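You operate a simulated robot arm through the tools that you are given. There is no shell and no other tool. Be economical: measure what you need, move in short steps, check, and stop when the job is done.

You run a simulated two-armed robot. Do the job below in one go: nothing can be reset, and whatever is moved stays where it is left.

TASK
On the top of the folding table, fold the blue cloth in half, so that it is half as long.
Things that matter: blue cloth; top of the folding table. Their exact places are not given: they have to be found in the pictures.

Only the result counts: the job must be done as asked and must still hold three seconds after the hand-in. Knocking over, shifting, dropping, spilling or breaking anything else fails it. Flat cloth is picked up by pressing the open fingertips on it (5 to 10 N) and closing them slowly along it; thin cloth reads only 2 to 8 mm in the jaws.

THE ROBOT
Two 7-joint arms with two-finger parallel grippers on one trunk, on a base that drives. Base frame: it is fixed to the floor where the robot stands at the start and does not move with it; the origin is under the middle of the robot, x ahead of it, y to its left, z up. Units: m, rad, N and s.
The left shoulder is at the start at [0.07, 0.163, 1.07], the right one opposite. Places, roughly: top of the folding table [0.6, -0.5, 0.7]. Payload 3.43 kg a hand.
The tool frame of a hand sits at the grasp point between the pads (the TCP): z along the fingers, y along the line on which they close. The tips reach 0.034 m beyond it. Largest opening 0.128 m; finger width 0.024, thickness 0.012; the body of the gripper, 0.048 by 0.13 m, starts 0.096 m behind the TCP.
Orientation is told as [roll, pitch, yaw] about the base's x, y, z axes, in that order, counted from this pose: with the fingers straight down and closing along the base's y, the tool's x points along the base's -x, its y along +y and its z along -z.

THE INTERFACE
- The arms move only by the tool drive_tool. It takes "left_series", "right_series" or both (then of equal length, played together; a hand with none holds still); each is a list of rows, each an object (a shift or turn left out is 0, a gripper value left out holds the last) with "rot": the turn, a rotation vector about the base's x, y, z in rad, a list of three; "dp": the shift along the base's x, y, z in m, a list of three; "gripper": the finger opening in m, from 0 to 0.128. In form: [{"rot": [wx, wy, wz], "dp": [x, y, z], "gripper": gripper}, ...]. A call has 1 to 12 rows; each row shifts and turns the commanded pose from where the row before left it. A row lasts 0.2 s, in which the tool goes at most 0.05 m and 0.15 rad; a call with a longer step from one row to the next is refused whole, and so is a gripper value outside its range. Where a pose cannot be reached the arm comes as near as it can. A force on the tool above 40 N (or 10 N above the force at the start of the call, whichever is more), or a blocked arm, ends the call early, and 0.2 s more pass. The fingers move at their own pace (about 0.153 m/s each) and stop on an object; they squeeze with about 44 N. The grip force told is the motor's: it shows also when the fingers shut on nothing. Time passes only in rows, and 0.2 s behind the last, so rows that do not move let the fingers close. It gives the time, the measured TCP pose, the force on the tool (base axes), the opening and the grip force at its end, in the units of the frame above (readings bear some noise), and new pictures: "pictures" is both (left out), scene, wrist or none (wrist: the cameras of the hands that moved).
- Cameras (640 x 400 px; columns grow to the right, rows downward): "scene" is now at [0.1242, -0.0077, 1.2699]; the picture's right is [-0.09, -1.00, 0.00], its down [-0.80, 0.07, -0.59] and it looks along [0.59, -0.06, -0.81] (base axes); focal length 260 px, centre (320, 200). "left" rides on the left gripper at [0.076, 0.011, -0.16] in its tool frame; the picture's right is [-0.15, 0.99, 0.00], its down [-0.88, -0.13, -0.46] and it looks along [-0.45, -0.07, 0.89] (tool axes); focal length 234 px, centre (320, 200). "right" rides on the right gripper at [0.076, -0.011, -0.16] in its tool frame; the picture's right is [0.15, 0.99, 0.00], its down [-0.88, 0.13, -0.46] and it looks along [-0.45, 0.07, 0.89] (tool axes); focal length 234 px, centre (320, 200).
- raise_lower(by): slides the trunk up (or, below 0, down) by that many m; the arms and the scene camera ride with it, the base frame stays. It gives what a move gives, with no picture.
- roll_base(legs): drives the robot by 1 to 6 legs, each [ahead, left, turn to the left] in m, m and rad, along the robot's own axes; the way and the turn of a leg run together, so that a leg with both is an arc; at most 1.5 m and 3.142 rad a leg. The arms and the cameras ride along, it lands a little off, and it stops where it bumps. It gives what a move gives, and a new picture of the scene camera.
- turn_head(pan, tilt): turns the head with the scene camera to pan (to the left, within 1.501 rad either way) and tilt (down, from -0.506 to 1.204), counted from straight ahead of the robot. It gives what a move gives, and a new picture of the scene camera.
- pixel_to_xyz(camera, pixels): for up to 12 pixels [column, row] of the newest picture of that camera ("zoom" is the newest enlarged one), the place [x, y, z] in the base frame of the surface seen there, good to about 0.003 m. The clock stands still meanwhile.
- close_up(camera, box): a new picture of the part [left, top, right, bottom] of that camera's present view, enlarged. The clock stands still meanwhile.
- hand_in(): hands the job in; it is judged then, once.

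Work in short steps. Measure before you move; look again where a grasp or a placing could have gone wrong, and mend it. You have 80 turns and 260 pictures in all, those below and enlarged ones among them. Open the grippers and draw the arms clear of the work before you hand the job in, unless the task says otherwise; then end with one line.

The tools are called after "Emit:" by a JSON object that holds its "fn" and its "kwargs". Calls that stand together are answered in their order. drive_tool: Moves the arms, as the interface text tells. Its arguments: {"type":"object","properties":{"left_series":{"type":"array","items":{"type":"object","properties":{"rot":{"type":"array","items":{"type":"number"}},"dp":{"type":"array","items":{"type":"number"}},"gripper":{"type":"number"}}}},"right_series":{"type":"array","items":{"type":"object","properties":{"rot":{"type":"array","items":{"type":"number"}},"dp":{"type":"array","items":{"type":"number"}},"gripper":{"type":"number"}}}},"pictures":{"type":"string","enum":["both","scene","wrist","none"]}},"required":[]} The other tools are called the same way: raise_lower (by) slides the trunk up or down; roll_base (legs) drives the base; turn_head (pan, tilt) turns the head that bears the scene camera; pixel_to_xyz (camera, pixels) gives the place of the surface under pixels of a picture; close_up (camera, box) takes an enlarged picture of a part of a camera's view; hand_in () hands the job in.

At the start:

```text
time_s: 0.0
left_ee_pos: [0.5917, 0.3237, 0.8801]
left_orientation: [0.001, 0.0, 0.003]
left_ft_force: [0.3, 0.4, 0.1]
left_gripper_width: 0.1279
left_finger_force: 0.1
right_ee_pos: [0.4853, -0.1886, 0.9593]
right_orientation: [0.001, 0.002, -0.001]
right_ft_force: [0.4, -0.8, -0.2]
right_gripper_width: 0.1282
right_finger_force: 0.1
trunk travel left (down, up): [-0.55, 0.39]
robot x, y, heading: [-0.0013, 0.004, 0.002]
head pan, tilt: [-0.093, 0.937]
```

scene: 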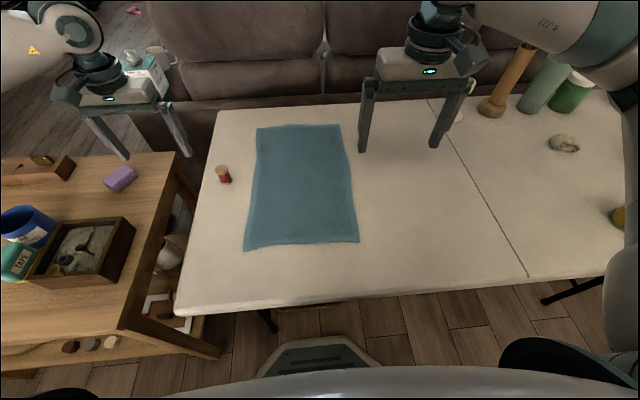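
right: 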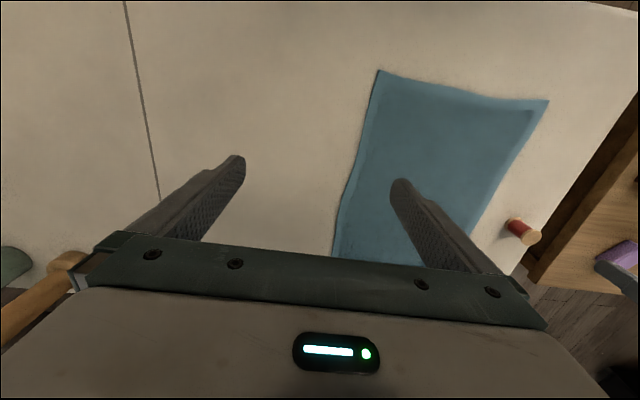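
left: 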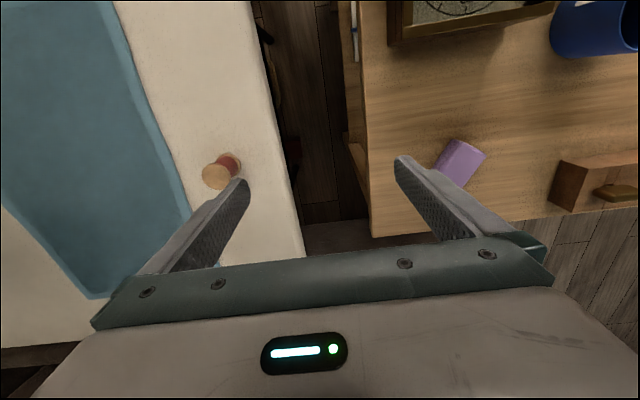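

The blue cloth shows in the scene with corners near (257,127), (340,124), (358,241), (245,249). I measure the corners and the nearby spool.

Emit:
{"fn": "pixel_to_xyz", "kwargs": {"camera": "scene", "pixels": [[258, 129], [339, 126], [357, 240], [246, 248], [300, 185], [223, 172], [225, 182], [300, 127], [302, 243], [225, 150], [200, 290], [400, 200]]}}

Emit:
{"fn": "close_up", "kwargs": {"camera": "scene", "box": [200, 100, 400, 260]}}

```text
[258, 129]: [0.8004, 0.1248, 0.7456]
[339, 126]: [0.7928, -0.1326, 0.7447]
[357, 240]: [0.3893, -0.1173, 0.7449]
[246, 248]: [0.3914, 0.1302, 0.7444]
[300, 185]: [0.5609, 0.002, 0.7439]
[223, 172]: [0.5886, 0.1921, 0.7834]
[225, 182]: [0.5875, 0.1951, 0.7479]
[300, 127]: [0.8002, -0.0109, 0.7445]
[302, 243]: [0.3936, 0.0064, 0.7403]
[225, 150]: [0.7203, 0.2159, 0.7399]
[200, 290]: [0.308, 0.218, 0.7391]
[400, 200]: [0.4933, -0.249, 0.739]
```

```text
2.50 times, centred on (300, 180) of scene
```

zoom: 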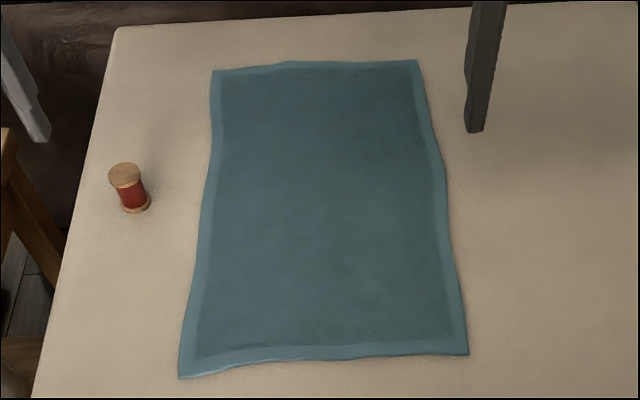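

The cloth spans x 0.39–0.80 and y ±0.13, on a table at z≈0.739; the spool is at (0.588, 0.193). I'll fold the far edge toward the robot with both hands, so I move both hands above the far corners with the openings narrowed.

Emit:
{"fn": "drive_tool", "kwargs": {"left_series": [{"dp": [0.0244, -0.0274, 0], "gripper": 0.06}, {"dp": [0.0244, -0.0274, 0]}, {"dp": [0.0244, -0.0274, 0]}, {"dp": [0.0244, -0.0274, 0]}, {"dp": [0.0244, -0.0274, 0]}, {"dp": [0.0244, -0.0274, 0]}, {"dp": [0.0244, -0.0274, 0]}, {"dp": [0.0244, -0.0274, 0]}, {}], "right_series": [{"dp": [0.0375, 0.0105, -0.01], "gripper": 0.06}, {"dp": [0.0375, 0.0105, -0.01]}, {"dp": [0.0375, 0.0105, -0.01]}, {"dp": [0.0375, 0.0105, -0.01]}, {"dp": [0.0375, 0.0105, -0.01]}, {"dp": [0.0375, 0.0105, -0.01]}, {"dp": [0.0375, 0.0105, -0.01]}, {"dp": [0.0375, 0.0105, -0.01]}, {}]}}

```text
time_s: 2.0
left_ee_pos: [0.7889, 0.1038, 0.8804]
left_orientation: [-0.001, -0.001, 0.002]
left_ft_force: [0.1, 0.1, 0.5]
left_gripper_width: 0.06
left_finger_force: 0.1
right_ee_pos: [0.7854, -0.1043, 0.88]
right_orientation: [0.0, -0.001, 0.001]
right_ft_force: [-1.2, 1.0, 0.2]
right_gripper_width: 0.0599
right_finger_force: 0.0
trunk travel left (down, up): [-0.55, 0.39]
robot x, y, heading: [-0.0001, -0.0034, -0.002]
head pan, tilt: [-0.093, 0.937]
```

scene: 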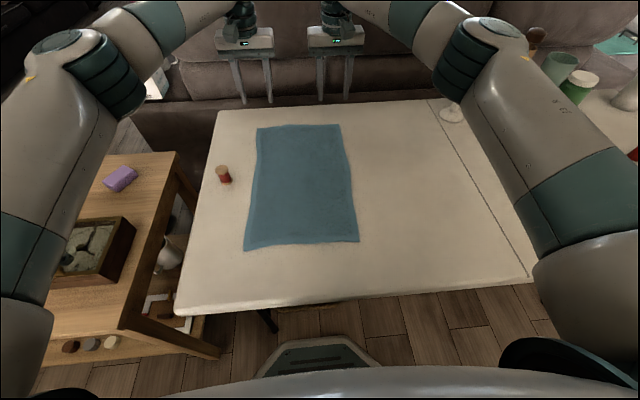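
right: 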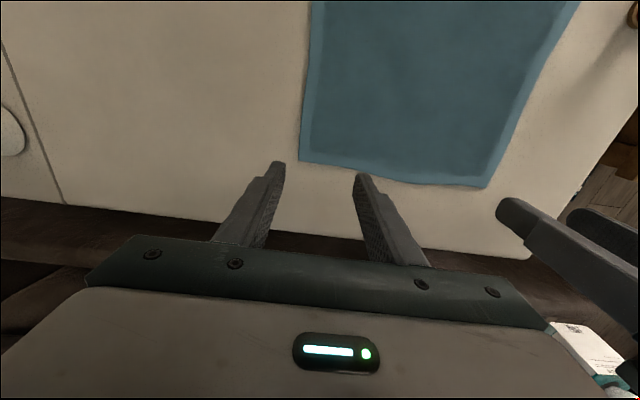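
left: 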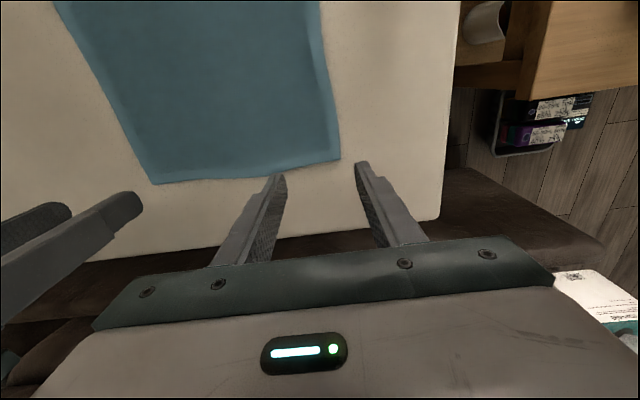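

Wrist views show the corners at (300,161) in the right camera and (340,160) in the left. I measure the edge accurately before descending.

Emit:
{"fn": "pixel_to_xyz", "kwargs": {"camera": "right", "pixels": [[302, 158], [360, 168], [420, 178], [485, 184], [330, 164]]}}

Emit:
{"fn": "pixel_to_xyz", "kwargs": {"camera": "left", "pixels": [[337, 157], [300, 163], [240, 174], [155, 182]]}}

```text
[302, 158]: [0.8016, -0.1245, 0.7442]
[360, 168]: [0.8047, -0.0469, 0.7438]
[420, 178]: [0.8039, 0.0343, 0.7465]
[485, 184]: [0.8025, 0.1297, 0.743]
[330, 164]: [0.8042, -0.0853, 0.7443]
```

```text
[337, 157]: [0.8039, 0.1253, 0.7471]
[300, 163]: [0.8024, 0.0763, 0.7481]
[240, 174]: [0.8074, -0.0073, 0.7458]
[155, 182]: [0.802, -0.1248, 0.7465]
```

The far edge is at x≈0.805 with corners at y≈±0.128. I shift to y=±0.095 with a 0.04 opening so both fingertips land on cloth, and descend to just above it.

Emit:
{"fn": "drive_tool", "kwargs": {"left_series": [{"dp": [0.001, -0.009, -0.02], "gripper": 0.042}, {"dp": [0, 0, -0.03]}, {"dp": [0, 0, -0.03]}, {"dp": [0, 0, -0.012]}, {}], "right_series": [{"dp": [0.004, 0.009, -0.02], "gripper": 0.042}, {"dp": [0, 0, -0.03]}, {"dp": [0, 0, -0.03]}, {"dp": [0, 0, -0.012]}, {}], "pictures": "wrist"}}

```text
time_s: 3.2
left_ee_pos: [0.7881, 0.0958, 0.7876]
left_orientation: [-0.001, 0.001, 0.002]
left_ft_force: [0.5, 0.1, -1.0]
left_gripper_width: 0.0418
left_finger_force: 0.0
right_ee_pos: [0.7909, -0.097, 0.7873]
right_orientation: [0.0, 0.0, 0.001]
right_ft_force: [0.1, -0.2, -0.1]
right_gripper_width: 0.0419
right_finger_force: 0.0
trunk travel left (down, up): [-0.55, 0.39]
robot x, y, heading: [0.0012, 0.0039, -0.0]
head pan, tilt: [-0.093, 0.937]
```

right: 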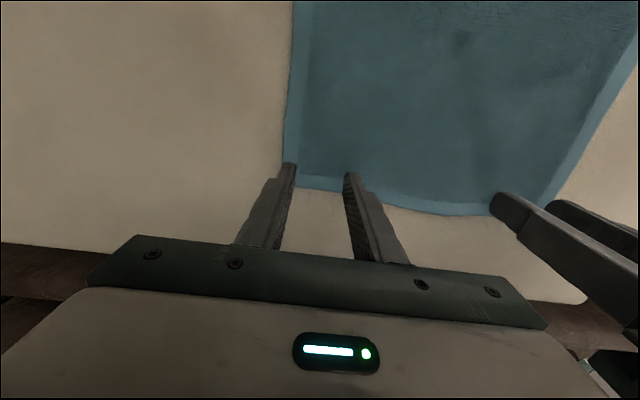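
left: 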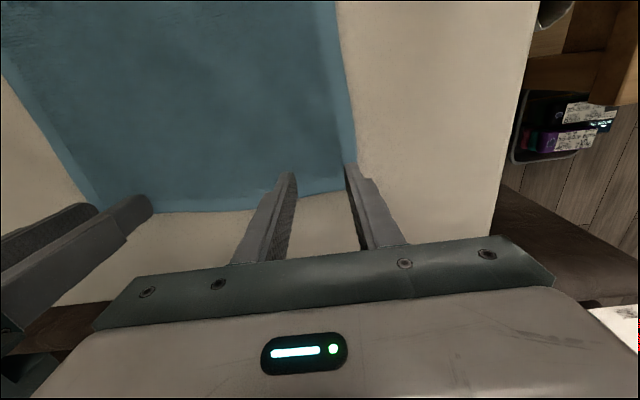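

The fingertips sit just over both corners, about 9 mm high. I lower in small steps to reach contact.

Emit:
{"fn": "drive_tool", "kwargs": {"left_series": [{"dp": [0, 0, -0.004]}, {"dp": [0, 0, -0.003]}, {"dp": [0, 0, -0.002]}, {"dp": [0, 0, -0.002]}, {}], "right_series": [{"dp": [-0.002, 0, -0.004]}, {"dp": [0, 0, -0.003]}, {"dp": [0, 0, -0.002]}, {"dp": [0, 0, -0.002]}, {}], "pictures": "none"}}

```text
time_s: 4.4
left_ee_pos: [0.7882, 0.095, 0.7776]
left_orientation: [0.0, 0.0, 0.001]
left_ft_force: [0.2, 0.2, 3.6]
left_gripper_width: 0.0422
left_finger_force: 0.0
right_ee_pos: [0.788, -0.0971, 0.7768]
right_orientation: [0.001, -0.001, 0.001]
right_ft_force: [1.4, -0.3, 6.5]
right_gripper_width: 0.0416
right_finger_force: 0.0
trunk travel left (down, up): [-0.55, 0.39]
robot x, y, heading: [-0.0019, 0.0021, -0.001]
head pan, tilt: [-0.093, 0.937]
```

Contact reads 3.6 N left and 6.5 N right. I press the left slightly more and close both slowly.

Emit:
{"fn": "drive_tool", "kwargs": {"left_series": [{"dp": [0, 0, -0.0015]}, {"gripper": 0.036}, {"gripper": 0.03}, {"gripper": 0.024}, {"gripper": 0.018}, {"gripper": 0.012}, {"gripper": 0.006}, {"gripper": 0.0}, {}, {}], "right_series": [{"dp": [0, 0, -0.0003]}, {"gripper": 0.036}, {"gripper": 0.03}, {"gripper": 0.024}, {"gripper": 0.018}, {"gripper": 0.012}, {"gripper": 0.006}, {"gripper": 0.0}, {}, {}]}}

```text
time_s: 6.6
left_ee_pos: [0.788, 0.095, 0.7779]
left_orientation: [-0.001, -0.002, 0.0]
left_ft_force: [-1.2, -8.7, 10.1]
left_gripper_width: 0.0038
left_finger_force: 38.2
right_ee_pos: [0.7866, -0.0956, 0.7781]
right_orientation: [0.004, -0.002, 0.0]
right_ft_force: [1.1, 8.7, 7.7]
right_gripper_width: 0.004
right_finger_force: 38.4
trunk travel left (down, up): [-0.55, 0.39]
robot x, y, heading: [0.0036, 0.0018, 0.0]
head pan, tilt: [-0.093, 0.937]
```

scene: 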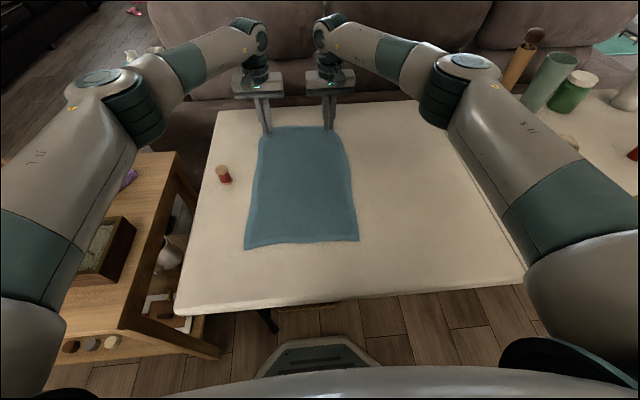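
right: 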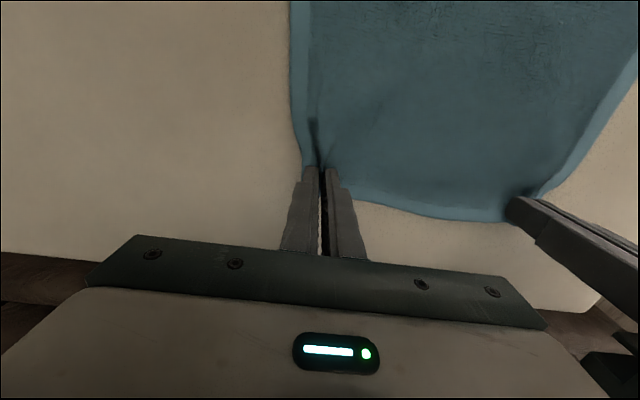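
left: 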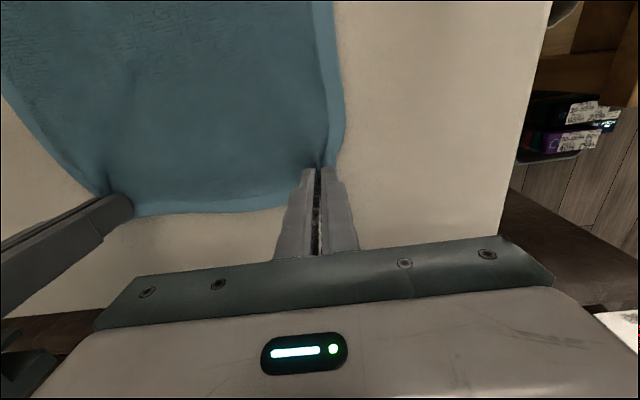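

Both hands hold about 4 mm with 38 N motor force, so cloth is pinched. I run the first third of the fold arc, tilting the fingers forward slightly, and check the hold.

Emit:
{"fn": "drive_tool", "kwargs": {"left_series": [{"dp": [-0.001, 0, 0.0166], "rot": [0, -0.03, 0]}, {"dp": [-0.0025, 0, 0.0164], "rot": [0, -0.03, 0]}, {"dp": [-0.004, 0, 0.0162], "rot": [0, -0.03, 0]}, {"dp": [-0.0055, 0, 0.0158], "rot": [0, -0.03, 0]}, {"dp": [-0.0067, 0, 0.0153], "rot": [0, -0.03, 0]}, {"dp": [-0.008, 0, 0.0147], "rot": [0, -0.03, 0]}, {"dp": [-0.0092, 0, 0.014], "rot": [0, -0.03, 0]}, {}], "right_series": [{"dp": [-0.001, 0, 0.0166], "rot": [0, -0.03, 0]}, {"dp": [-0.0025, 0, 0.0164], "rot": [0, -0.03, 0]}, {"dp": [-0.004, 0, 0.0162], "rot": [0, -0.03, 0]}, {"dp": [-0.0055, 0, 0.0158], "rot": [0, -0.03, 0]}, {"dp": [-0.0067, 0, 0.0153], "rot": [0, -0.03, 0]}, {"dp": [-0.008, 0, 0.0147], "rot": [0, -0.03, 0]}, {"dp": [-0.0092, 0, 0.014], "rot": [0, -0.03, 0]}, {}]}}

```text
time_s: 8.4
left_ee_pos: [0.7529, 0.0945, 0.8848]
left_orientation: [0.0, -0.21, 0.001]
left_ft_force: [0.1, -7.4, -0.9]
left_gripper_width: 0.0037
left_finger_force: 37.9
right_ee_pos: [0.7518, -0.0971, 0.8853]
right_orientation: [0.0, -0.21, 0.001]
right_ft_force: [-0.1, 8.0, -0.5]
right_gripper_width: 0.004
right_finger_force: 38.9
trunk travel left (down, up): [-0.55, 0.39]
robot x, y, heading: [-0.0006, 0.0029, 0.001]
head pan, tilt: [-0.093, 0.937]
```

scene: 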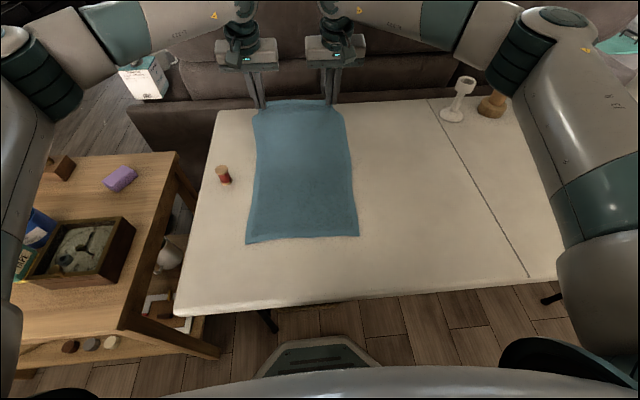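
right: 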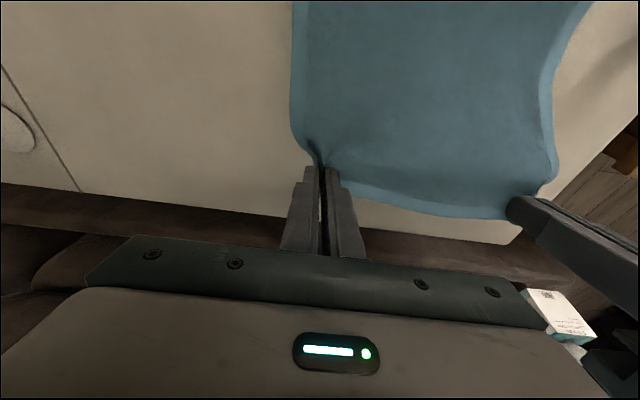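
left: 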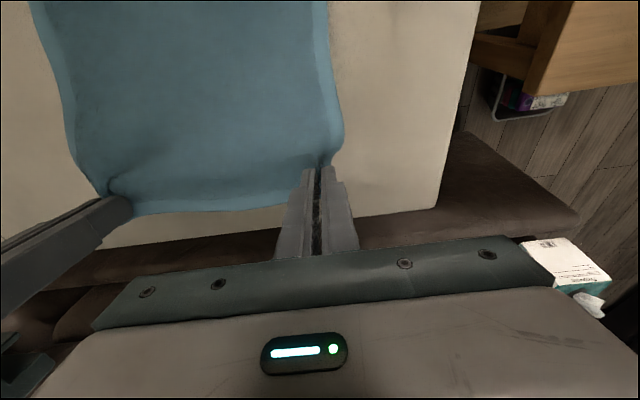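

The hold is good on both corners. I continue over the top of the arc, easing the hands 2 mm inward each to relieve the sideways tension.

Emit:
{"fn": "drive_tool", "kwargs": {"left_series": [{"dp": [-0.017, -0.001, 0.013], "rot": [0, -0.03, 0]}, {"dp": [-0.017, -0.001, 0.011], "rot": [0, -0.03, 0]}, {"dp": [-0.017, 0, 0.009], "rot": [0, -0.03, 0]}, {"dp": [-0.017, 0, 0.008], "rot": [0, -0.03, 0]}, {"dp": [-0.017, 0, 0.006], "rot": [0, -0.03, 0]}, {"dp": [-0.017, 0, 0.005], "rot": [0, -0.03, 0]}, {"dp": [-0.017, 0, 0.003], "rot": [0, -0.03, 0]}, {"dp": [-0.017, 0, 0.002], "rot": [0, -0.03, 0]}, {"dp": [-0.017, 0, 0.001], "rot": [0, -0.03, 0]}, {"dp": [-0.017, 0, 0], "rot": [0, -0.03, 0]}, {}], "right_series": [{"dp": [-0.017, 0.001, 0.013], "rot": [0, -0.03, 0]}, {"dp": [-0.017, 0.001, 0.011], "rot": [0, -0.03, 0]}, {"dp": [-0.017, 0, 0.009], "rot": [0, -0.03, 0]}, {"dp": [-0.017, 0, 0.008], "rot": [0, -0.03, 0]}, {"dp": [-0.017, 0, 0.006], "rot": [0, -0.03, 0]}, {"dp": [-0.017, 0, 0.005], "rot": [0, -0.03, 0]}, {"dp": [-0.017, 0, 0.003], "rot": [0, -0.03, 0]}, {"dp": [-0.017, 0, 0.002], "rot": [0, -0.03, 0]}, {"dp": [-0.017, 0, 0.001], "rot": [0, -0.03, 0]}, {"dp": [-0.017, 0, 0], "rot": [0, -0.03, 0]}, {}]}}

```text
time_s: 10.8
left_ee_pos: [0.5814, 0.0936, 0.9422]
left_orientation: [-0.003, -0.51, 0.002]
left_ft_force: [0.9, -5.3, -0.1]
left_gripper_width: 0.0034
left_finger_force: 38.1
right_ee_pos: [0.5806, -0.0947, 0.9433]
right_orientation: [0.001, -0.51, -0.001]
right_ft_force: [-0.1, 3.9, 0.6]
right_gripper_width: 0.0042
right_finger_force: 39.1
trunk travel left (down, up): [-0.55, 0.39]
robot x, y, heading: [0.0024, 0.0005, 0.0]
head pan, tilt: [-0.093, 0.937]
```

scene: 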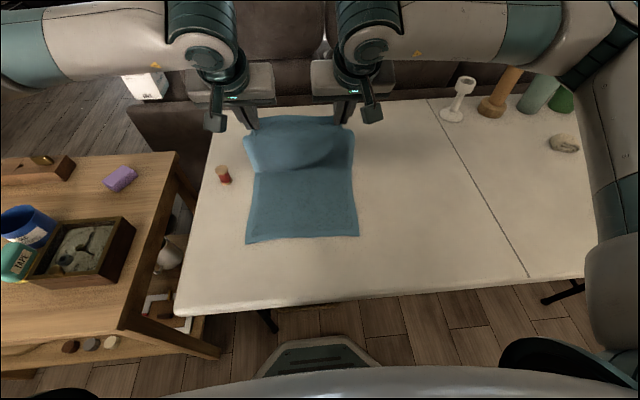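
right: 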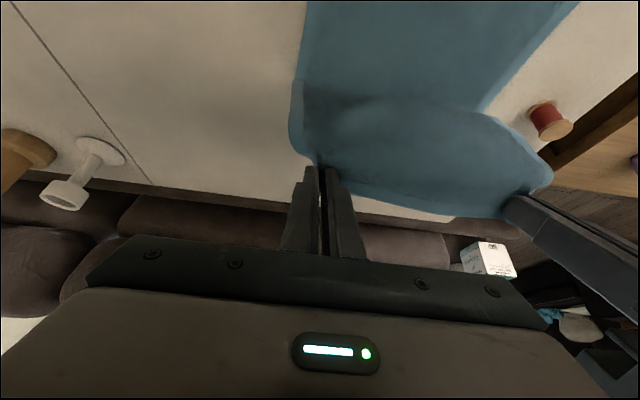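
left: 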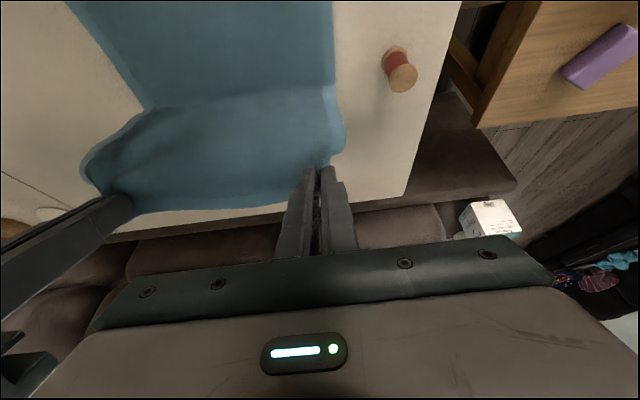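

The fold is forming well. I measure the current near edge, near (247,243) and (358,236), to set the landing point.

Emit:
{"fn": "pixel_to_xyz", "kwargs": {"camera": "scene", "pixels": [[248, 241], [300, 237], [356, 234], [300, 173], [222, 165]]}}

```text
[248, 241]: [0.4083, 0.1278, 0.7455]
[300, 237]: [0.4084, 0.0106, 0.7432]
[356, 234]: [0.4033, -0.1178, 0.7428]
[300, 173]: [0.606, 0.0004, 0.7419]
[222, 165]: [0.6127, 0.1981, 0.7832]
```

The near edge is at x≈0.405, so the tips should land near x≈0.42. I continue down the arc, tilting the fingers further, and check reach partway.

Emit:
{"fn": "drive_tool", "kwargs": {"left_series": [{"dp": [-0.0157, 0, 0], "rot": [0, -0.03, 0]}, {"dp": [-0.0157, 0, -0.004], "rot": [0, -0.03, 0]}, {"dp": [-0.0157, 0, -0.007], "rot": [0, -0.03, 0]}, {"dp": [-0.0157, 0, -0.009], "rot": [0, -0.03, 0]}, {"dp": [-0.0157, 0, -0.011], "rot": [0, -0.03, 0]}, {"dp": [-0.0157, 0, -0.012], "rot": [0, -0.03, 0]}, {"dp": [-0.0157, 0, -0.013], "rot": [0, -0.03, 0]}, {"dp": [-0.0157, 0, -0.014], "rot": [0, -0.03, 0]}, {}], "right_series": [{"dp": [-0.0157, 0, 0], "rot": [0, -0.03, 0]}, {"dp": [-0.0157, 0, -0.004], "rot": [0, -0.03, 0]}, {"dp": [-0.0157, 0, -0.007], "rot": [0, -0.03, 0]}, {"dp": [-0.0157, 0, -0.009], "rot": [0, -0.03, 0]}, {"dp": [-0.0157, 0, -0.011], "rot": [0, -0.03, 0]}, {"dp": [-0.0157, 0, -0.012], "rot": [0, -0.03, 0]}, {"dp": [-0.0157, 0, -0.013], "rot": [0, -0.03, 0]}, {"dp": [-0.0157, 0, -0.014], "rot": [0, -0.03, 0]}, {}]}}

```text
time_s: 12.8
left_ee_pos: [0.4924, 0.0718, 0.8719]
left_orientation: [0.001, -0.751, 0.002]
left_ft_force: [-0.5, -0.4, -0.9]
left_gripper_width: 0.0034
left_finger_force: 38.3
left hand out of reach, approached as far as the arm can: row 6, 7, 8
right_ee_pos: [0.493, -0.0722, 0.8723]
right_orientation: [-0.002, -0.752, -0.001]
right_ft_force: [-0.2, -0.4, -0.4]
right_gripper_width: 0.0038
right_finger_force: 38.7
right hand out of reach, approached as far as the arm can: row 6, 7, 8
trunk travel left (down, up): [-0.55, 0.39]
robot x, y, heading: [0.0052, 0.0013, -0.003]
head pan, tilt: [-0.093, 0.937]
```

scene: 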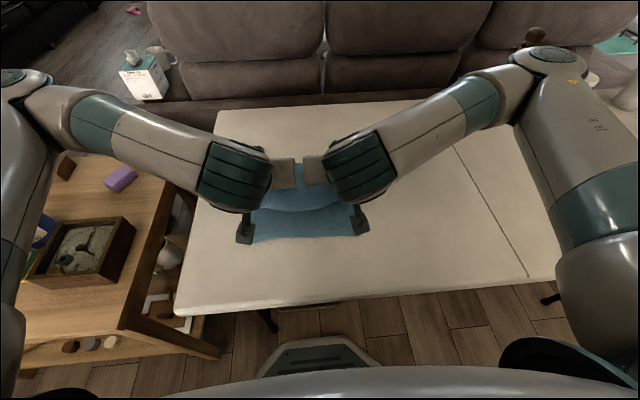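
right: 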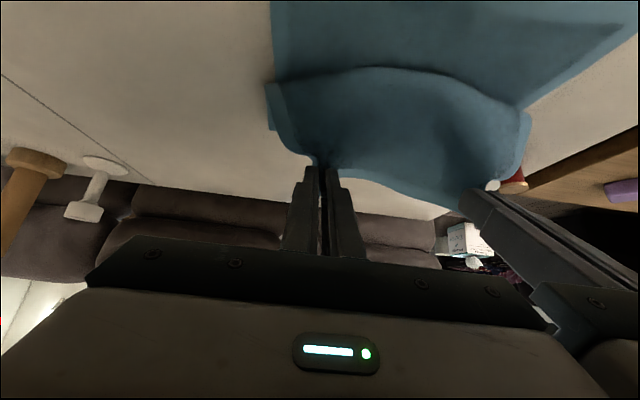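
left: 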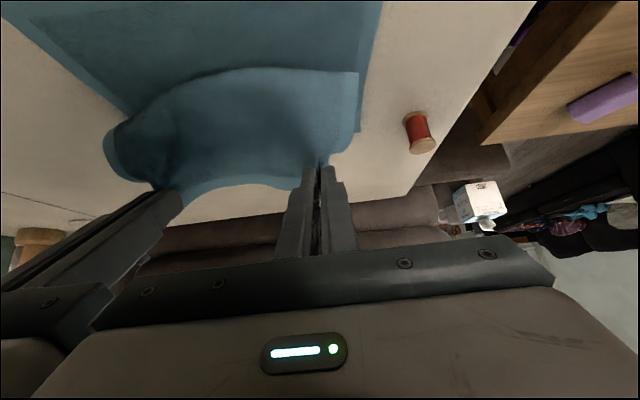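

Both arms stopped at about x=0.493 because the hands are too near the trunk, and they drifted inward to y=±0.072. I drive the base back 0.07 m, which carries the hands along the fold path.

Emit:
{"fn": "roll_base", "kwargs": {"legs": [[-0.07, 0, 0]]}}

```text
time_s: 13.8
left_ee_pos: [0.4222, 0.0719, 0.8717]
left_orientation: [0.0, -0.752, 0.002]
left_ft_force: [0.3, 0.1, 0.0]
left_gripper_width: 0.0036
left_finger_force: 37.8
right_ee_pos: [0.4239, -0.0716, 0.8722]
right_orientation: [-0.001, -0.75, 0.0]
right_ft_force: [-1.1, 0.2, 0.2]
right_gripper_width: 0.0039
right_finger_force: 38.9
trunk travel left (down, up): [-0.55, 0.39]
robot x, y, heading: [-0.0645, 0.0001, 0.007]
head pan, tilt: [-0.093, 0.937]
```

scene: 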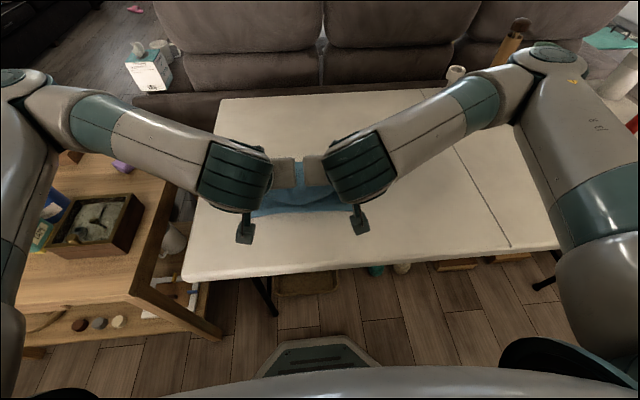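

The hands are at x=0.423, z=0.872 with the cloth still held. I lower 0.04 m and spread the hands back outward to ±0.092.

Emit:
{"fn": "drive_tool", "kwargs": {"left_series": [{"dp": [0, 0.005, -0.01]}, {"dp": [0, 0.005, -0.01]}, {"dp": [0, 0.005, -0.01]}, {"dp": [0, 0.005, -0.01]}, {}], "right_series": [{"dp": [0, -0.005, -0.01]}, {"dp": [0, -0.005, -0.01]}, {"dp": [0, -0.005, -0.01]}, {"dp": [0, -0.005, -0.01]}, {}]}}

```text
time_s: 15.0
left_ee_pos: [0.427, 0.0878, 0.8319]
left_orientation: [0.002, -0.749, 0.003]
left_ft_force: [0.2, -0.3, 0.2]
left_gripper_width: 0.0038
left_finger_force: 38.3
left hand out of reach, approached as far as the arm can: row 3
right_ee_pos: [0.4276, -0.0902, 0.8303]
right_orientation: [-0.005, -0.745, 0.001]
right_ft_force: [-0.3, -0.5, 0.0]
right_gripper_width: 0.0038
right_finger_force: 38.7
right hand out of reach, approached as far as the arm can: row 2
trunk travel left (down, up): [-0.55, 0.39]
robot x, y, heading: [-0.0702, -0.0005, 0.004]
head pan, tilt: [-0.093, 0.937]
```

scene: 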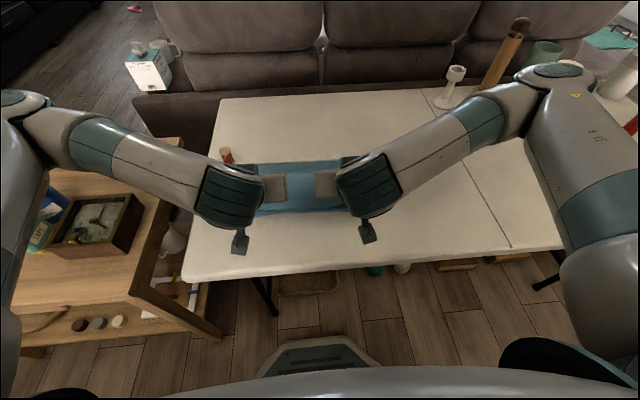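
right: 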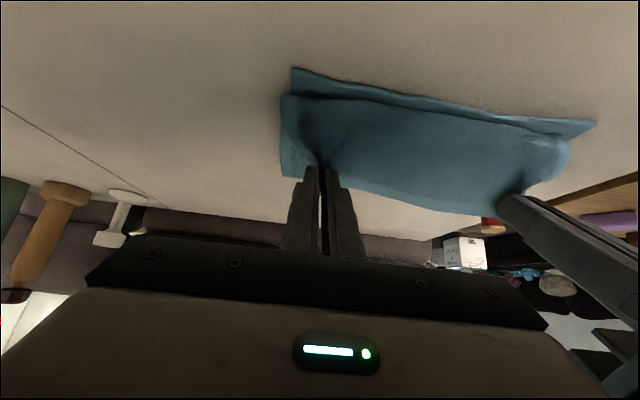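
left: 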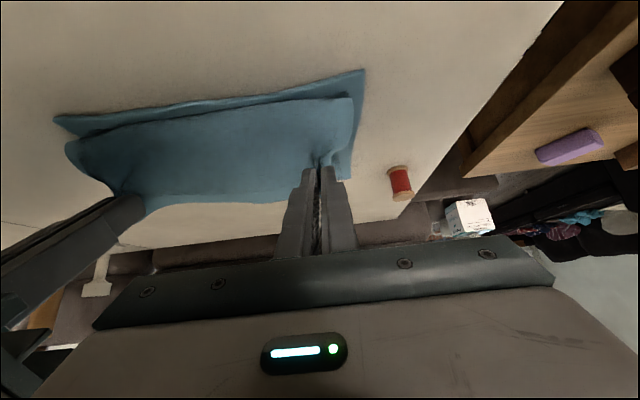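

The wrist views show the bottom layer's near edge at (292,70)–(593,122) in the right camera, with the flap above it. I measure both layers.

Emit:
{"fn": "pixel_to_xyz", "kwargs": {"camera": "right", "pixels": [[294, 71], [400, 90], [590, 124], [290, 97], [400, 106], [500, 122], [560, 142], [500, 200], [400, 180]]}}

Emit:
{"fn": "pixel_to_xyz", "kwargs": {"camera": "left", "pixels": [[361, 72], [240, 94], [58, 118], [348, 100], [240, 110], [347, 175]]}}

Emit:
{"fn": "close_up", "kwargs": {"camera": "right", "box": [240, 40, 640, 290]}}

```text
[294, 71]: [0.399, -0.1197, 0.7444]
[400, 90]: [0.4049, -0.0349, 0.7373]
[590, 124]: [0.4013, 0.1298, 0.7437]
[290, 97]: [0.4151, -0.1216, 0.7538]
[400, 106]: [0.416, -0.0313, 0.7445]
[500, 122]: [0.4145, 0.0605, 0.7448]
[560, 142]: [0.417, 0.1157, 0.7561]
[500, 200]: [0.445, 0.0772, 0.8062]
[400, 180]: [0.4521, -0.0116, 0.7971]
```

```text
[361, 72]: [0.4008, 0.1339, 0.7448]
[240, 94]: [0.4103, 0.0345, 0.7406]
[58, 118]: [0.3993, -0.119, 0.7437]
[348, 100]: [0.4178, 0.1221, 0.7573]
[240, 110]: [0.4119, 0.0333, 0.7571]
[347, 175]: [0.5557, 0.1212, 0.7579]
```

```text
1.60 times, centred on (440, 165) of right
```

zoom: 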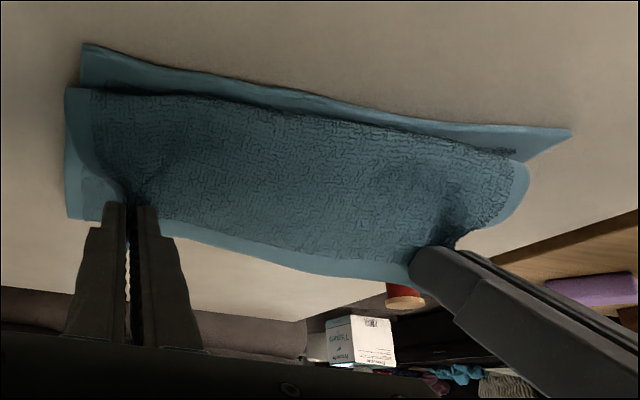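

The flap's slack makes a belly to x≈0.415 while the hem is at (0.45, 0.80), so the hem must come about 0.035 m nearer to draw the flap taut. I drive the base back 0.035 m.

Emit:
{"fn": "roll_base", "kwargs": {"legs": [[-0.035, 0, 0]]}}

Emit:
{"fn": "close_up", "kwargs": {"camera": "right", "box": [240, 0, 640, 250]}}

```text
time_s: 15.9
left_ee_pos: [0.3931, 0.0886, 0.833]
left_orientation: [0.002, -0.749, 0.002]
left_ft_force: [0.7, 0.0, 0.1]
left_gripper_width: 0.0041
left_finger_force: 37.7
right_ee_pos: [0.3934, -0.0908, 0.8319]
right_orientation: [-0.004, -0.749, 0.0]
right_ft_force: [-0.8, -0.2, 0.4]
right_gripper_width: 0.0038
right_finger_force: 39.0
trunk travel left (down, up): [-0.55, 0.39]
robot x, y, heading: [-0.104, -0.0007, -0.006]
head pan, tilt: [-0.093, 0.937]
```

scene: 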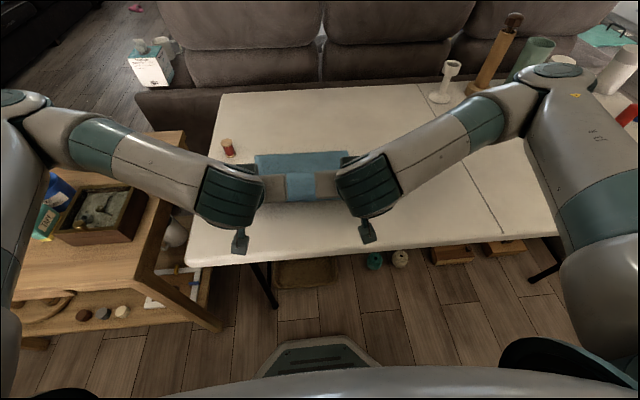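

```text
1.60 times, centred on (440, 125) of right
```

zoom: 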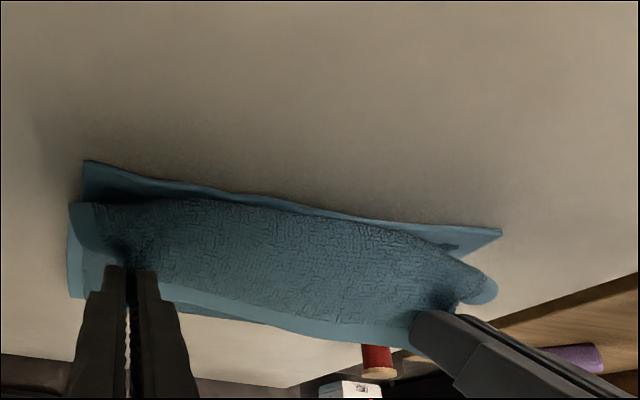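

The belly is smaller now. I measure the fold's far edge in the scene, near row 154, and the wrist view's edges.

Emit:
{"fn": "pixel_to_xyz", "kwargs": {"camera": "scene", "pixels": [[262, 158], [300, 155], [340, 154], [300, 165], [300, 185]]}}

Emit:
{"fn": "pixel_to_xyz", "kwargs": {"camera": "zoom", "pixels": [[88, 164], [498, 233], [78, 206], [300, 215], [300, 260], [300, 318], [240, 195]]}}

Emit:
{"fn": "close_up", "kwargs": {"camera": "scene", "box": [200, 110, 400, 235]}}

```text
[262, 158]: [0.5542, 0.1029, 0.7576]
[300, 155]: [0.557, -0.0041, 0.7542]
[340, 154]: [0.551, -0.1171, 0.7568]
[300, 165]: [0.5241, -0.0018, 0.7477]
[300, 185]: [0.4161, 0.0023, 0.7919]
```

```text
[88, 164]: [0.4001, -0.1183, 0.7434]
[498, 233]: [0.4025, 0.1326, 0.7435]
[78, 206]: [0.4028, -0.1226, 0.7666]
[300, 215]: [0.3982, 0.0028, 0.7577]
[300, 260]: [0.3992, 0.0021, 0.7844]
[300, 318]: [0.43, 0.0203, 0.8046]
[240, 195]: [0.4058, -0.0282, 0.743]
```

```text
3.20 times, centred on (300, 172) of scene
```

zoom: 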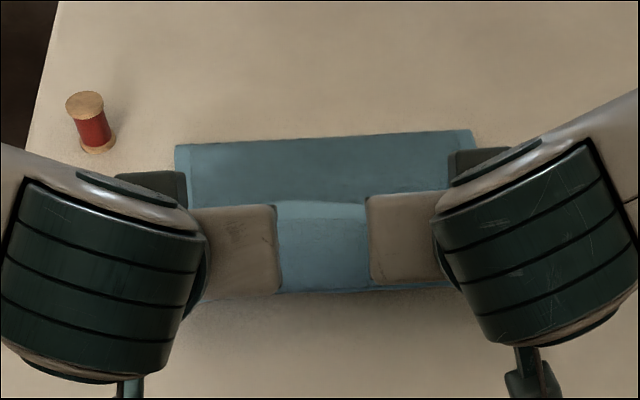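

The fold line has crept to x≈0.565 because the pinch holds the hem turned the wrong way, so the flap bellies. I'll lay the hem down beyond the near edge, release it, regrasp it from above the right way round, and redo the last part. First I drive the base back 0.05 m.

Emit:
{"fn": "roll_base", "kwargs": {"legs": [[-0.05, 0, 0]]}}

Emit:
{"fn": "drive_tool", "kwargs": {"left_series": [{"rot": [0, -0.06, 0], "dp": [0, 0, -0.006]}, {"rot": [0, -0.06, 0], "dp": [0, 0, -0.006]}, {"rot": [0, -0.06, 0], "dp": [0, 0, -0.006]}, {"rot": [0, -0.06, 0], "dp": [0, 0, -0.006]}, {"rot": [0, -0.06, 0], "dp": [0, 0, -0.006]}, {}], "right_series": [{"rot": [0, -0.06, 0], "dp": [0, 0, -0.006]}, {"rot": [0, -0.06, 0], "dp": [0, 0, -0.006]}, {"rot": [0, -0.06, 0], "dp": [0, 0, -0.006]}, {"rot": [0, -0.06, 0], "dp": [0, 0, -0.006]}, {"rot": [0, -0.06, 0], "dp": [0, 0, -0.006]}, {}]}}

```text
time_s: 16.8
left_ee_pos: [0.3419, 0.0892, 0.8316]
left_orientation: [0.001, -0.748, 0.001]
left_ft_force: [-0.1, 0.6, 0.1]
left_gripper_width: 0.0034
left_finger_force: 37.9
right_ee_pos: [0.3425, -0.0901, 0.8317]
right_orientation: [-0.003, -0.75, -0.002]
right_ft_force: [-0.2, -0.1, 1.0]
right_gripper_width: 0.0038
right_finger_force: 38.7
trunk travel left (down, up): [-0.55, 0.39]
robot x, y, heading: [-0.1515, 0.0016, -0.003]
head pan, tilt: [-0.093, 0.937]
```

scene: 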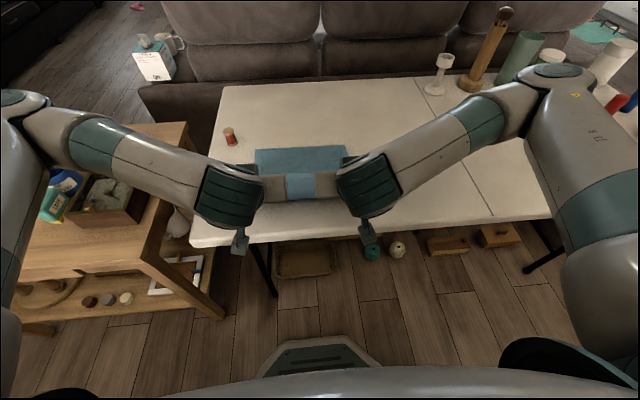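

```text
time_s: 18.2
left_ee_pos: [0.3489, 0.0853, 0.7976]
left_orientation: [0.002, -1.049, 0.002]
left_ft_force: [0.3, 0.1, 0.4]
left_gripper_width: 0.0032
left_finger_force: 38.0
left hand out of reach, approached as far as the arm can: row 1, 2
right_ee_pos: [0.3513, -0.0856, 0.7984]
right_orientation: [-0.002, -1.048, -0.002]
right_ft_force: [1.0, 0.4, -0.6]
right_gripper_width: 0.0039
right_finger_force: 38.1
right hand out of reach, approached as far as the arm can: row 1, 3
trunk travel left (down, up): [-0.55, 0.39]
robot x, y, heading: [-0.1528, -0.0011, -0.004]
head pan, tilt: [-0.093, 0.937]
```

scene: 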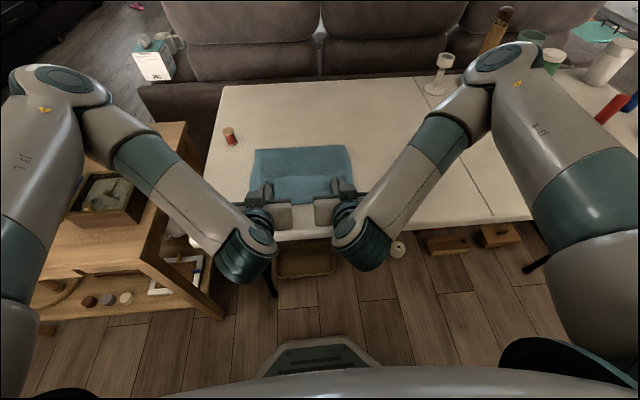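
right: 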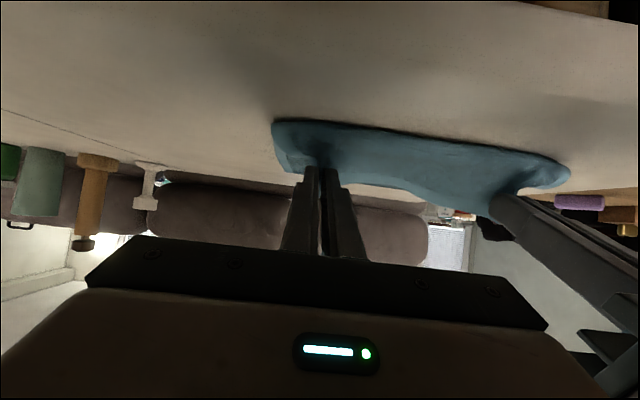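
left: 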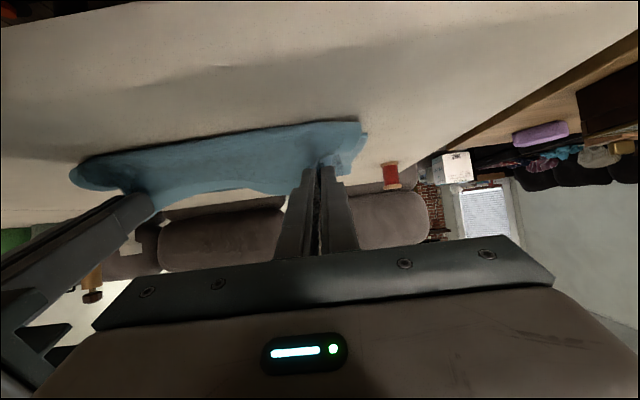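

Emit:
{"fn": "close_up", "kwargs": {"camera": "scene", "box": [220, 130, 380, 230]}}

Emit:
{"fn": "pixel_to_xyz", "kwargs": {"camera": "scene", "pixels": [[258, 151], [300, 150], [345, 148], [303, 165], [303, 185], [303, 202]]}}

Emit:
{"fn": "pixel_to_xyz", "kwargs": {"camera": "right", "pixels": [[278, 125], [420, 140], [540, 158], [420, 180]]}}

```text
4.00 times, centred on (300, 180) of scene
```

zoom: 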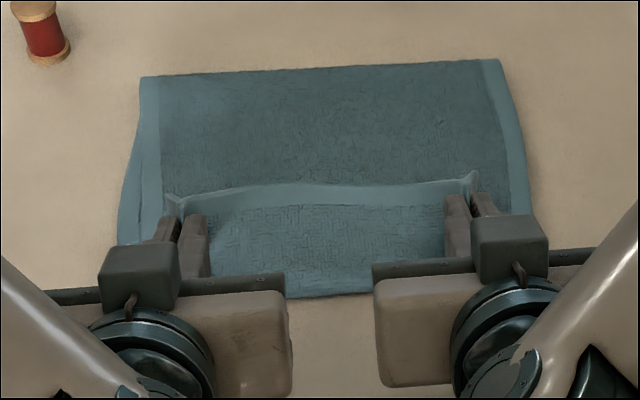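

```text
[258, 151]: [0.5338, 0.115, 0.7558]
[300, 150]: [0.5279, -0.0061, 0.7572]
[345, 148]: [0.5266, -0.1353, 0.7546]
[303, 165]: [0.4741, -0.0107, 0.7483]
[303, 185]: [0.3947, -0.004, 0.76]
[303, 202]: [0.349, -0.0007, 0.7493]
```

```text
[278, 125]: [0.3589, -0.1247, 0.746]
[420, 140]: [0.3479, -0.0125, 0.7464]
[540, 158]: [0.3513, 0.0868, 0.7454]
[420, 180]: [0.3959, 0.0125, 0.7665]
```

The fold keeps creeping, now to x≈0.53, with the belly at 0.348 and the hem still pointing up. I'll unroll by going back up and over x≈0.6 while turning the fingers to horizontal (pitch −1.57), so the flap hangs straight from the pinch and can be laid properly.

Emit:
{"fn": "drive_tool", "kwargs": {"left_series": [{"rot": [0, -0.05, 0], "dp": [0.005, 0, 0.014]}, {"rot": [0, -0.05, 0], "dp": [0.01, 0, 0.014]}, {"rot": [0, -0.05, 0], "dp": [0.018, 0, 0.014]}, {"rot": [0, -0.05, 0], "dp": [0.022, 0, 0.014]}, {"rot": [0, -0.05, 0], "dp": [0.025, 0, 0.014]}, {"rot": [0, -0.05, 0], "dp": [0.025, 0, 0.014]}, {"rot": [0, -0.05, 0], "dp": [0.025, 0, 0.014]}, {"rot": [0, -0.05, 0], "dp": [0.025, 0, 0.014]}, {"rot": [0, -0.05, 0], "dp": [0.025, 0, 0.014]}, {"rot": [0, -0.05, 0], "dp": [0.025, 0, 0.005]}, {}], "right_series": [{"rot": [0, -0.05, 0], "dp": [0.005, 0, 0.014]}, {"rot": [0, -0.05, 0], "dp": [0.01, 0, 0.014]}, {"rot": [0, -0.05, 0], "dp": [0.018, 0, 0.014]}, {"rot": [0, -0.05, 0], "dp": [0.022, 0, 0.014]}, {"rot": [0, -0.05, 0], "dp": [0.025, 0, 0.014]}, {"rot": [0, -0.05, 0], "dp": [0.025, 0, 0.014]}, {"rot": [0, -0.05, 0], "dp": [0.025, 0, 0.014]}, {"rot": [0, -0.05, 0], "dp": [0.025, 0, 0.014]}, {"rot": [0, -0.05, 0], "dp": [0.025, 0, 0.014]}, {"rot": [0, -0.05, 0], "dp": [0.025, 0, 0.005]}, {}]}}

```text
time_s: 20.4
left_ee_pos: [0.5396, 0.0682, 0.9405]
left_orientation: [0.089, -1.52, -0.065]
left_ft_force: [-0.1, 4.9, 0.6]
left_gripper_width: 0.0036
left_finger_force: 38.3
left hand out of reach, approached as far as the arm can: row 8, 9, 10
right_ee_pos: [0.5413, -0.0692, 0.9407]
right_orientation: [-0.085, -1.521, 0.057]
right_ft_force: [0.5, -3.6, 0.8]
right_gripper_width: 0.0037
right_finger_force: 37.5
right hand out of reach, approached as far as the arm can: row 8, 9, 10
trunk travel left (down, up): [-0.55, 0.39]
robot x, y, heading: [-0.1537, 0.0037, 0.0]
head pan, tilt: [-0.093, 0.937]
stopped in row 10 (left hand): the force on the tool passed its limit (the readings are from after the stop); the commanded pose is now the measured one
```

scene: 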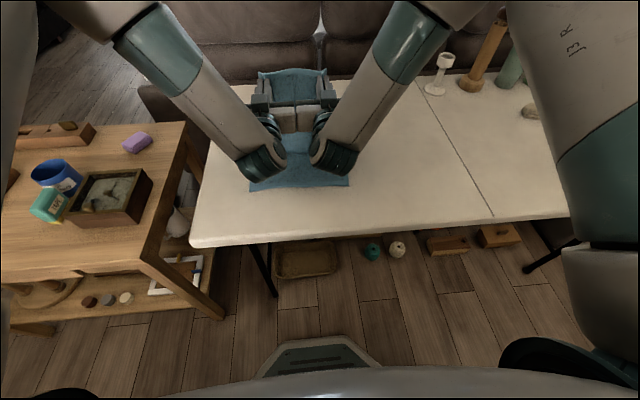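
right: 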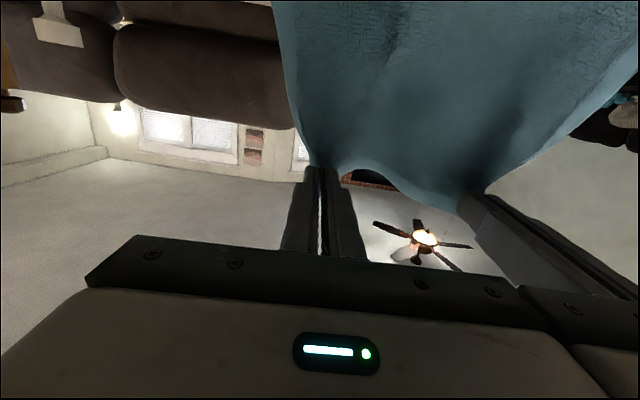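
left: 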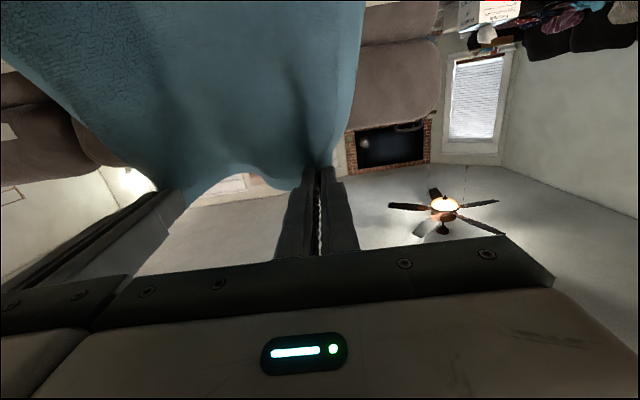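

The fingers are nearly horizontal (pitch −1.52) and the flap hangs straight, but the hands drifted inward to y=±0.068 and their bodies touch. I spread them by 0.02 m each and look.

Emit:
{"fn": "drive_tool", "kwargs": {"left_series": [{"dp": [0, 0.006, 0]}, {"dp": [0, 0.006, 0]}, {"dp": [0, 0.006, 0]}, {}], "right_series": [{"dp": [0, -0.006, 0]}, {"dp": [0, -0.006, 0]}, {"dp": [0, -0.006, 0]}, {}], "pictures": "scene"}}

Emit:
{"fn": "close_up", "kwargs": {"camera": "scene", "box": [200, 50, 400, 210]}}

Emit:
{"fn": "pixel_to_xyz", "kwargs": {"camera": "scene", "pixels": [[253, 188], [300, 185], [345, 184], [295, 72], [295, 90], [300, 140]]}}

```text
time_s: 21.4
left_ee_pos: [0.5372, 0.0778, 0.9461]
left_orientation: [0.091, -1.518, -0.059]
left_ft_force: [0.4, 0.3, -0.7]
left_gripper_width: 0.0033
left_finger_force: 37.9
left hand out of reach, approached as far as the arm can: row 2, 3
right_ee_pos: [0.5388, -0.0772, 0.9467]
right_orientation: [-0.089, -1.518, 0.055]
right_ft_force: [-0.1, 0.4, -0.1]
right_gripper_width: 0.004
right_finger_force: 38.4
right hand out of reach, approached as far as the arm can: row 2, 3
trunk travel left (down, up): [-0.55, 0.39]
robot x, y, heading: [-0.1525, 0.0006, -0.001]
head pan, tilt: [-0.093, 0.937]
```

scene: 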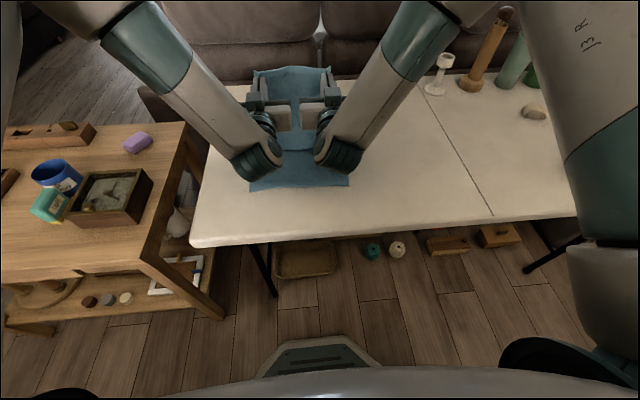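

```text
2.50 times, centred on (300, 130) of scene
```

zoom: 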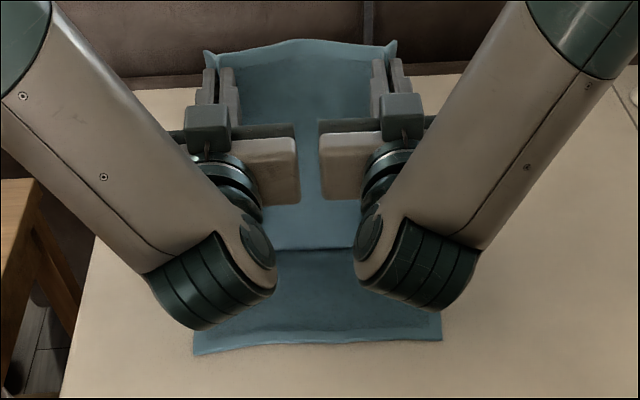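

```text
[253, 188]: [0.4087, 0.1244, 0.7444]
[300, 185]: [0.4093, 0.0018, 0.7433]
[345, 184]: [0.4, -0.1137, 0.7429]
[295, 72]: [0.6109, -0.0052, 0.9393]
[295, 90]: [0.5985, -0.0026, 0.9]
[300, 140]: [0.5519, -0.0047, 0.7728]
```

The flap hangs from a hem at x≈0.60, z≈0.95 and the bottom layer's near edge is at x≈0.40. I keep this hand pose and steer with base and trunk: first 0.05 m ahead to push the crease back to x≈0.6.

Emit:
{"fn": "roll_base", "kwargs": {"legs": [[0.05, 0, 0]]}}

Emit:
{"fn": "close_up", "kwargs": {"camera": "scene", "box": [200, 50, 400, 210]}}

Emit:
{"fn": "pixel_to_xyz", "kwargs": {"camera": "zoom", "pixels": [[180, 300], [230, 250], [230, 180], [310, 230], [310, 250], [310, 270], [310, 320], [290, 80]]}}

```text
time_s: 22.3
left_ee_pos: [0.5856, 0.0774, 0.9455]
left_orientation: [0.089, -1.519, -0.054]
left_ft_force: [-0.2, -0.7, 0.0]
left_gripper_width: 0.0034
left_finger_force: 38.3
right_ee_pos: [0.5879, -0.0772, 0.9462]
right_orientation: [-0.083, -1.518, 0.051]
right_ft_force: [0.0, 0.5, 0.0]
right_gripper_width: 0.0041
right_finger_force: 38.5
trunk travel left (down, up): [-0.55, 0.39]
robot x, y, heading: [-0.1054, 0.0028, 0.0]
head pan, tilt: [-0.093, 0.937]
```

scene: 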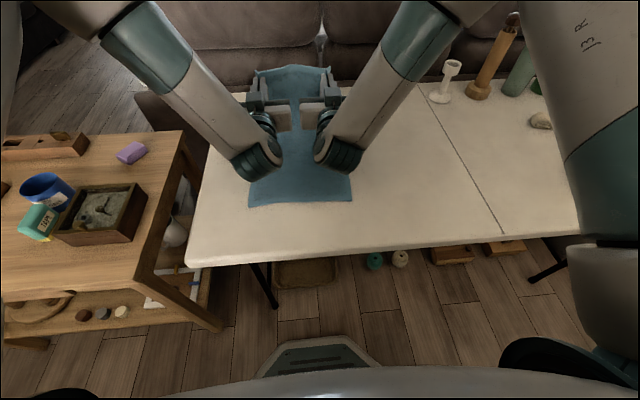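

```text
2.50 times, centred on (300, 130) of scene
```

zoom: 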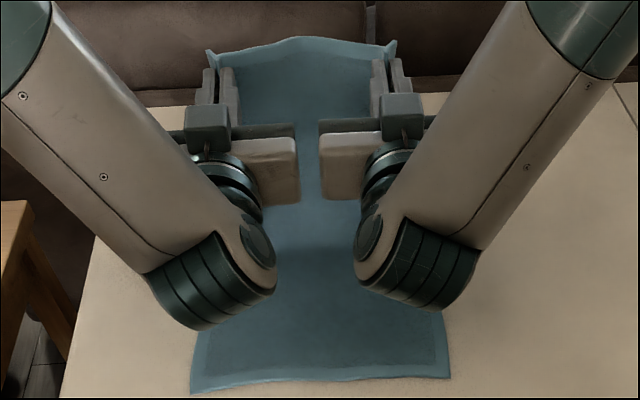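

```text
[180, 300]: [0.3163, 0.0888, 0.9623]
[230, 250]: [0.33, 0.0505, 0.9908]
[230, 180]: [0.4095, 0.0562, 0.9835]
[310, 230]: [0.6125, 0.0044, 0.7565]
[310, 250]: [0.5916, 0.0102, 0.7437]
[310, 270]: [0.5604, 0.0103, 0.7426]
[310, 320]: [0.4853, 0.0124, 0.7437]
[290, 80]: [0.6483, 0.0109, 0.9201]
```

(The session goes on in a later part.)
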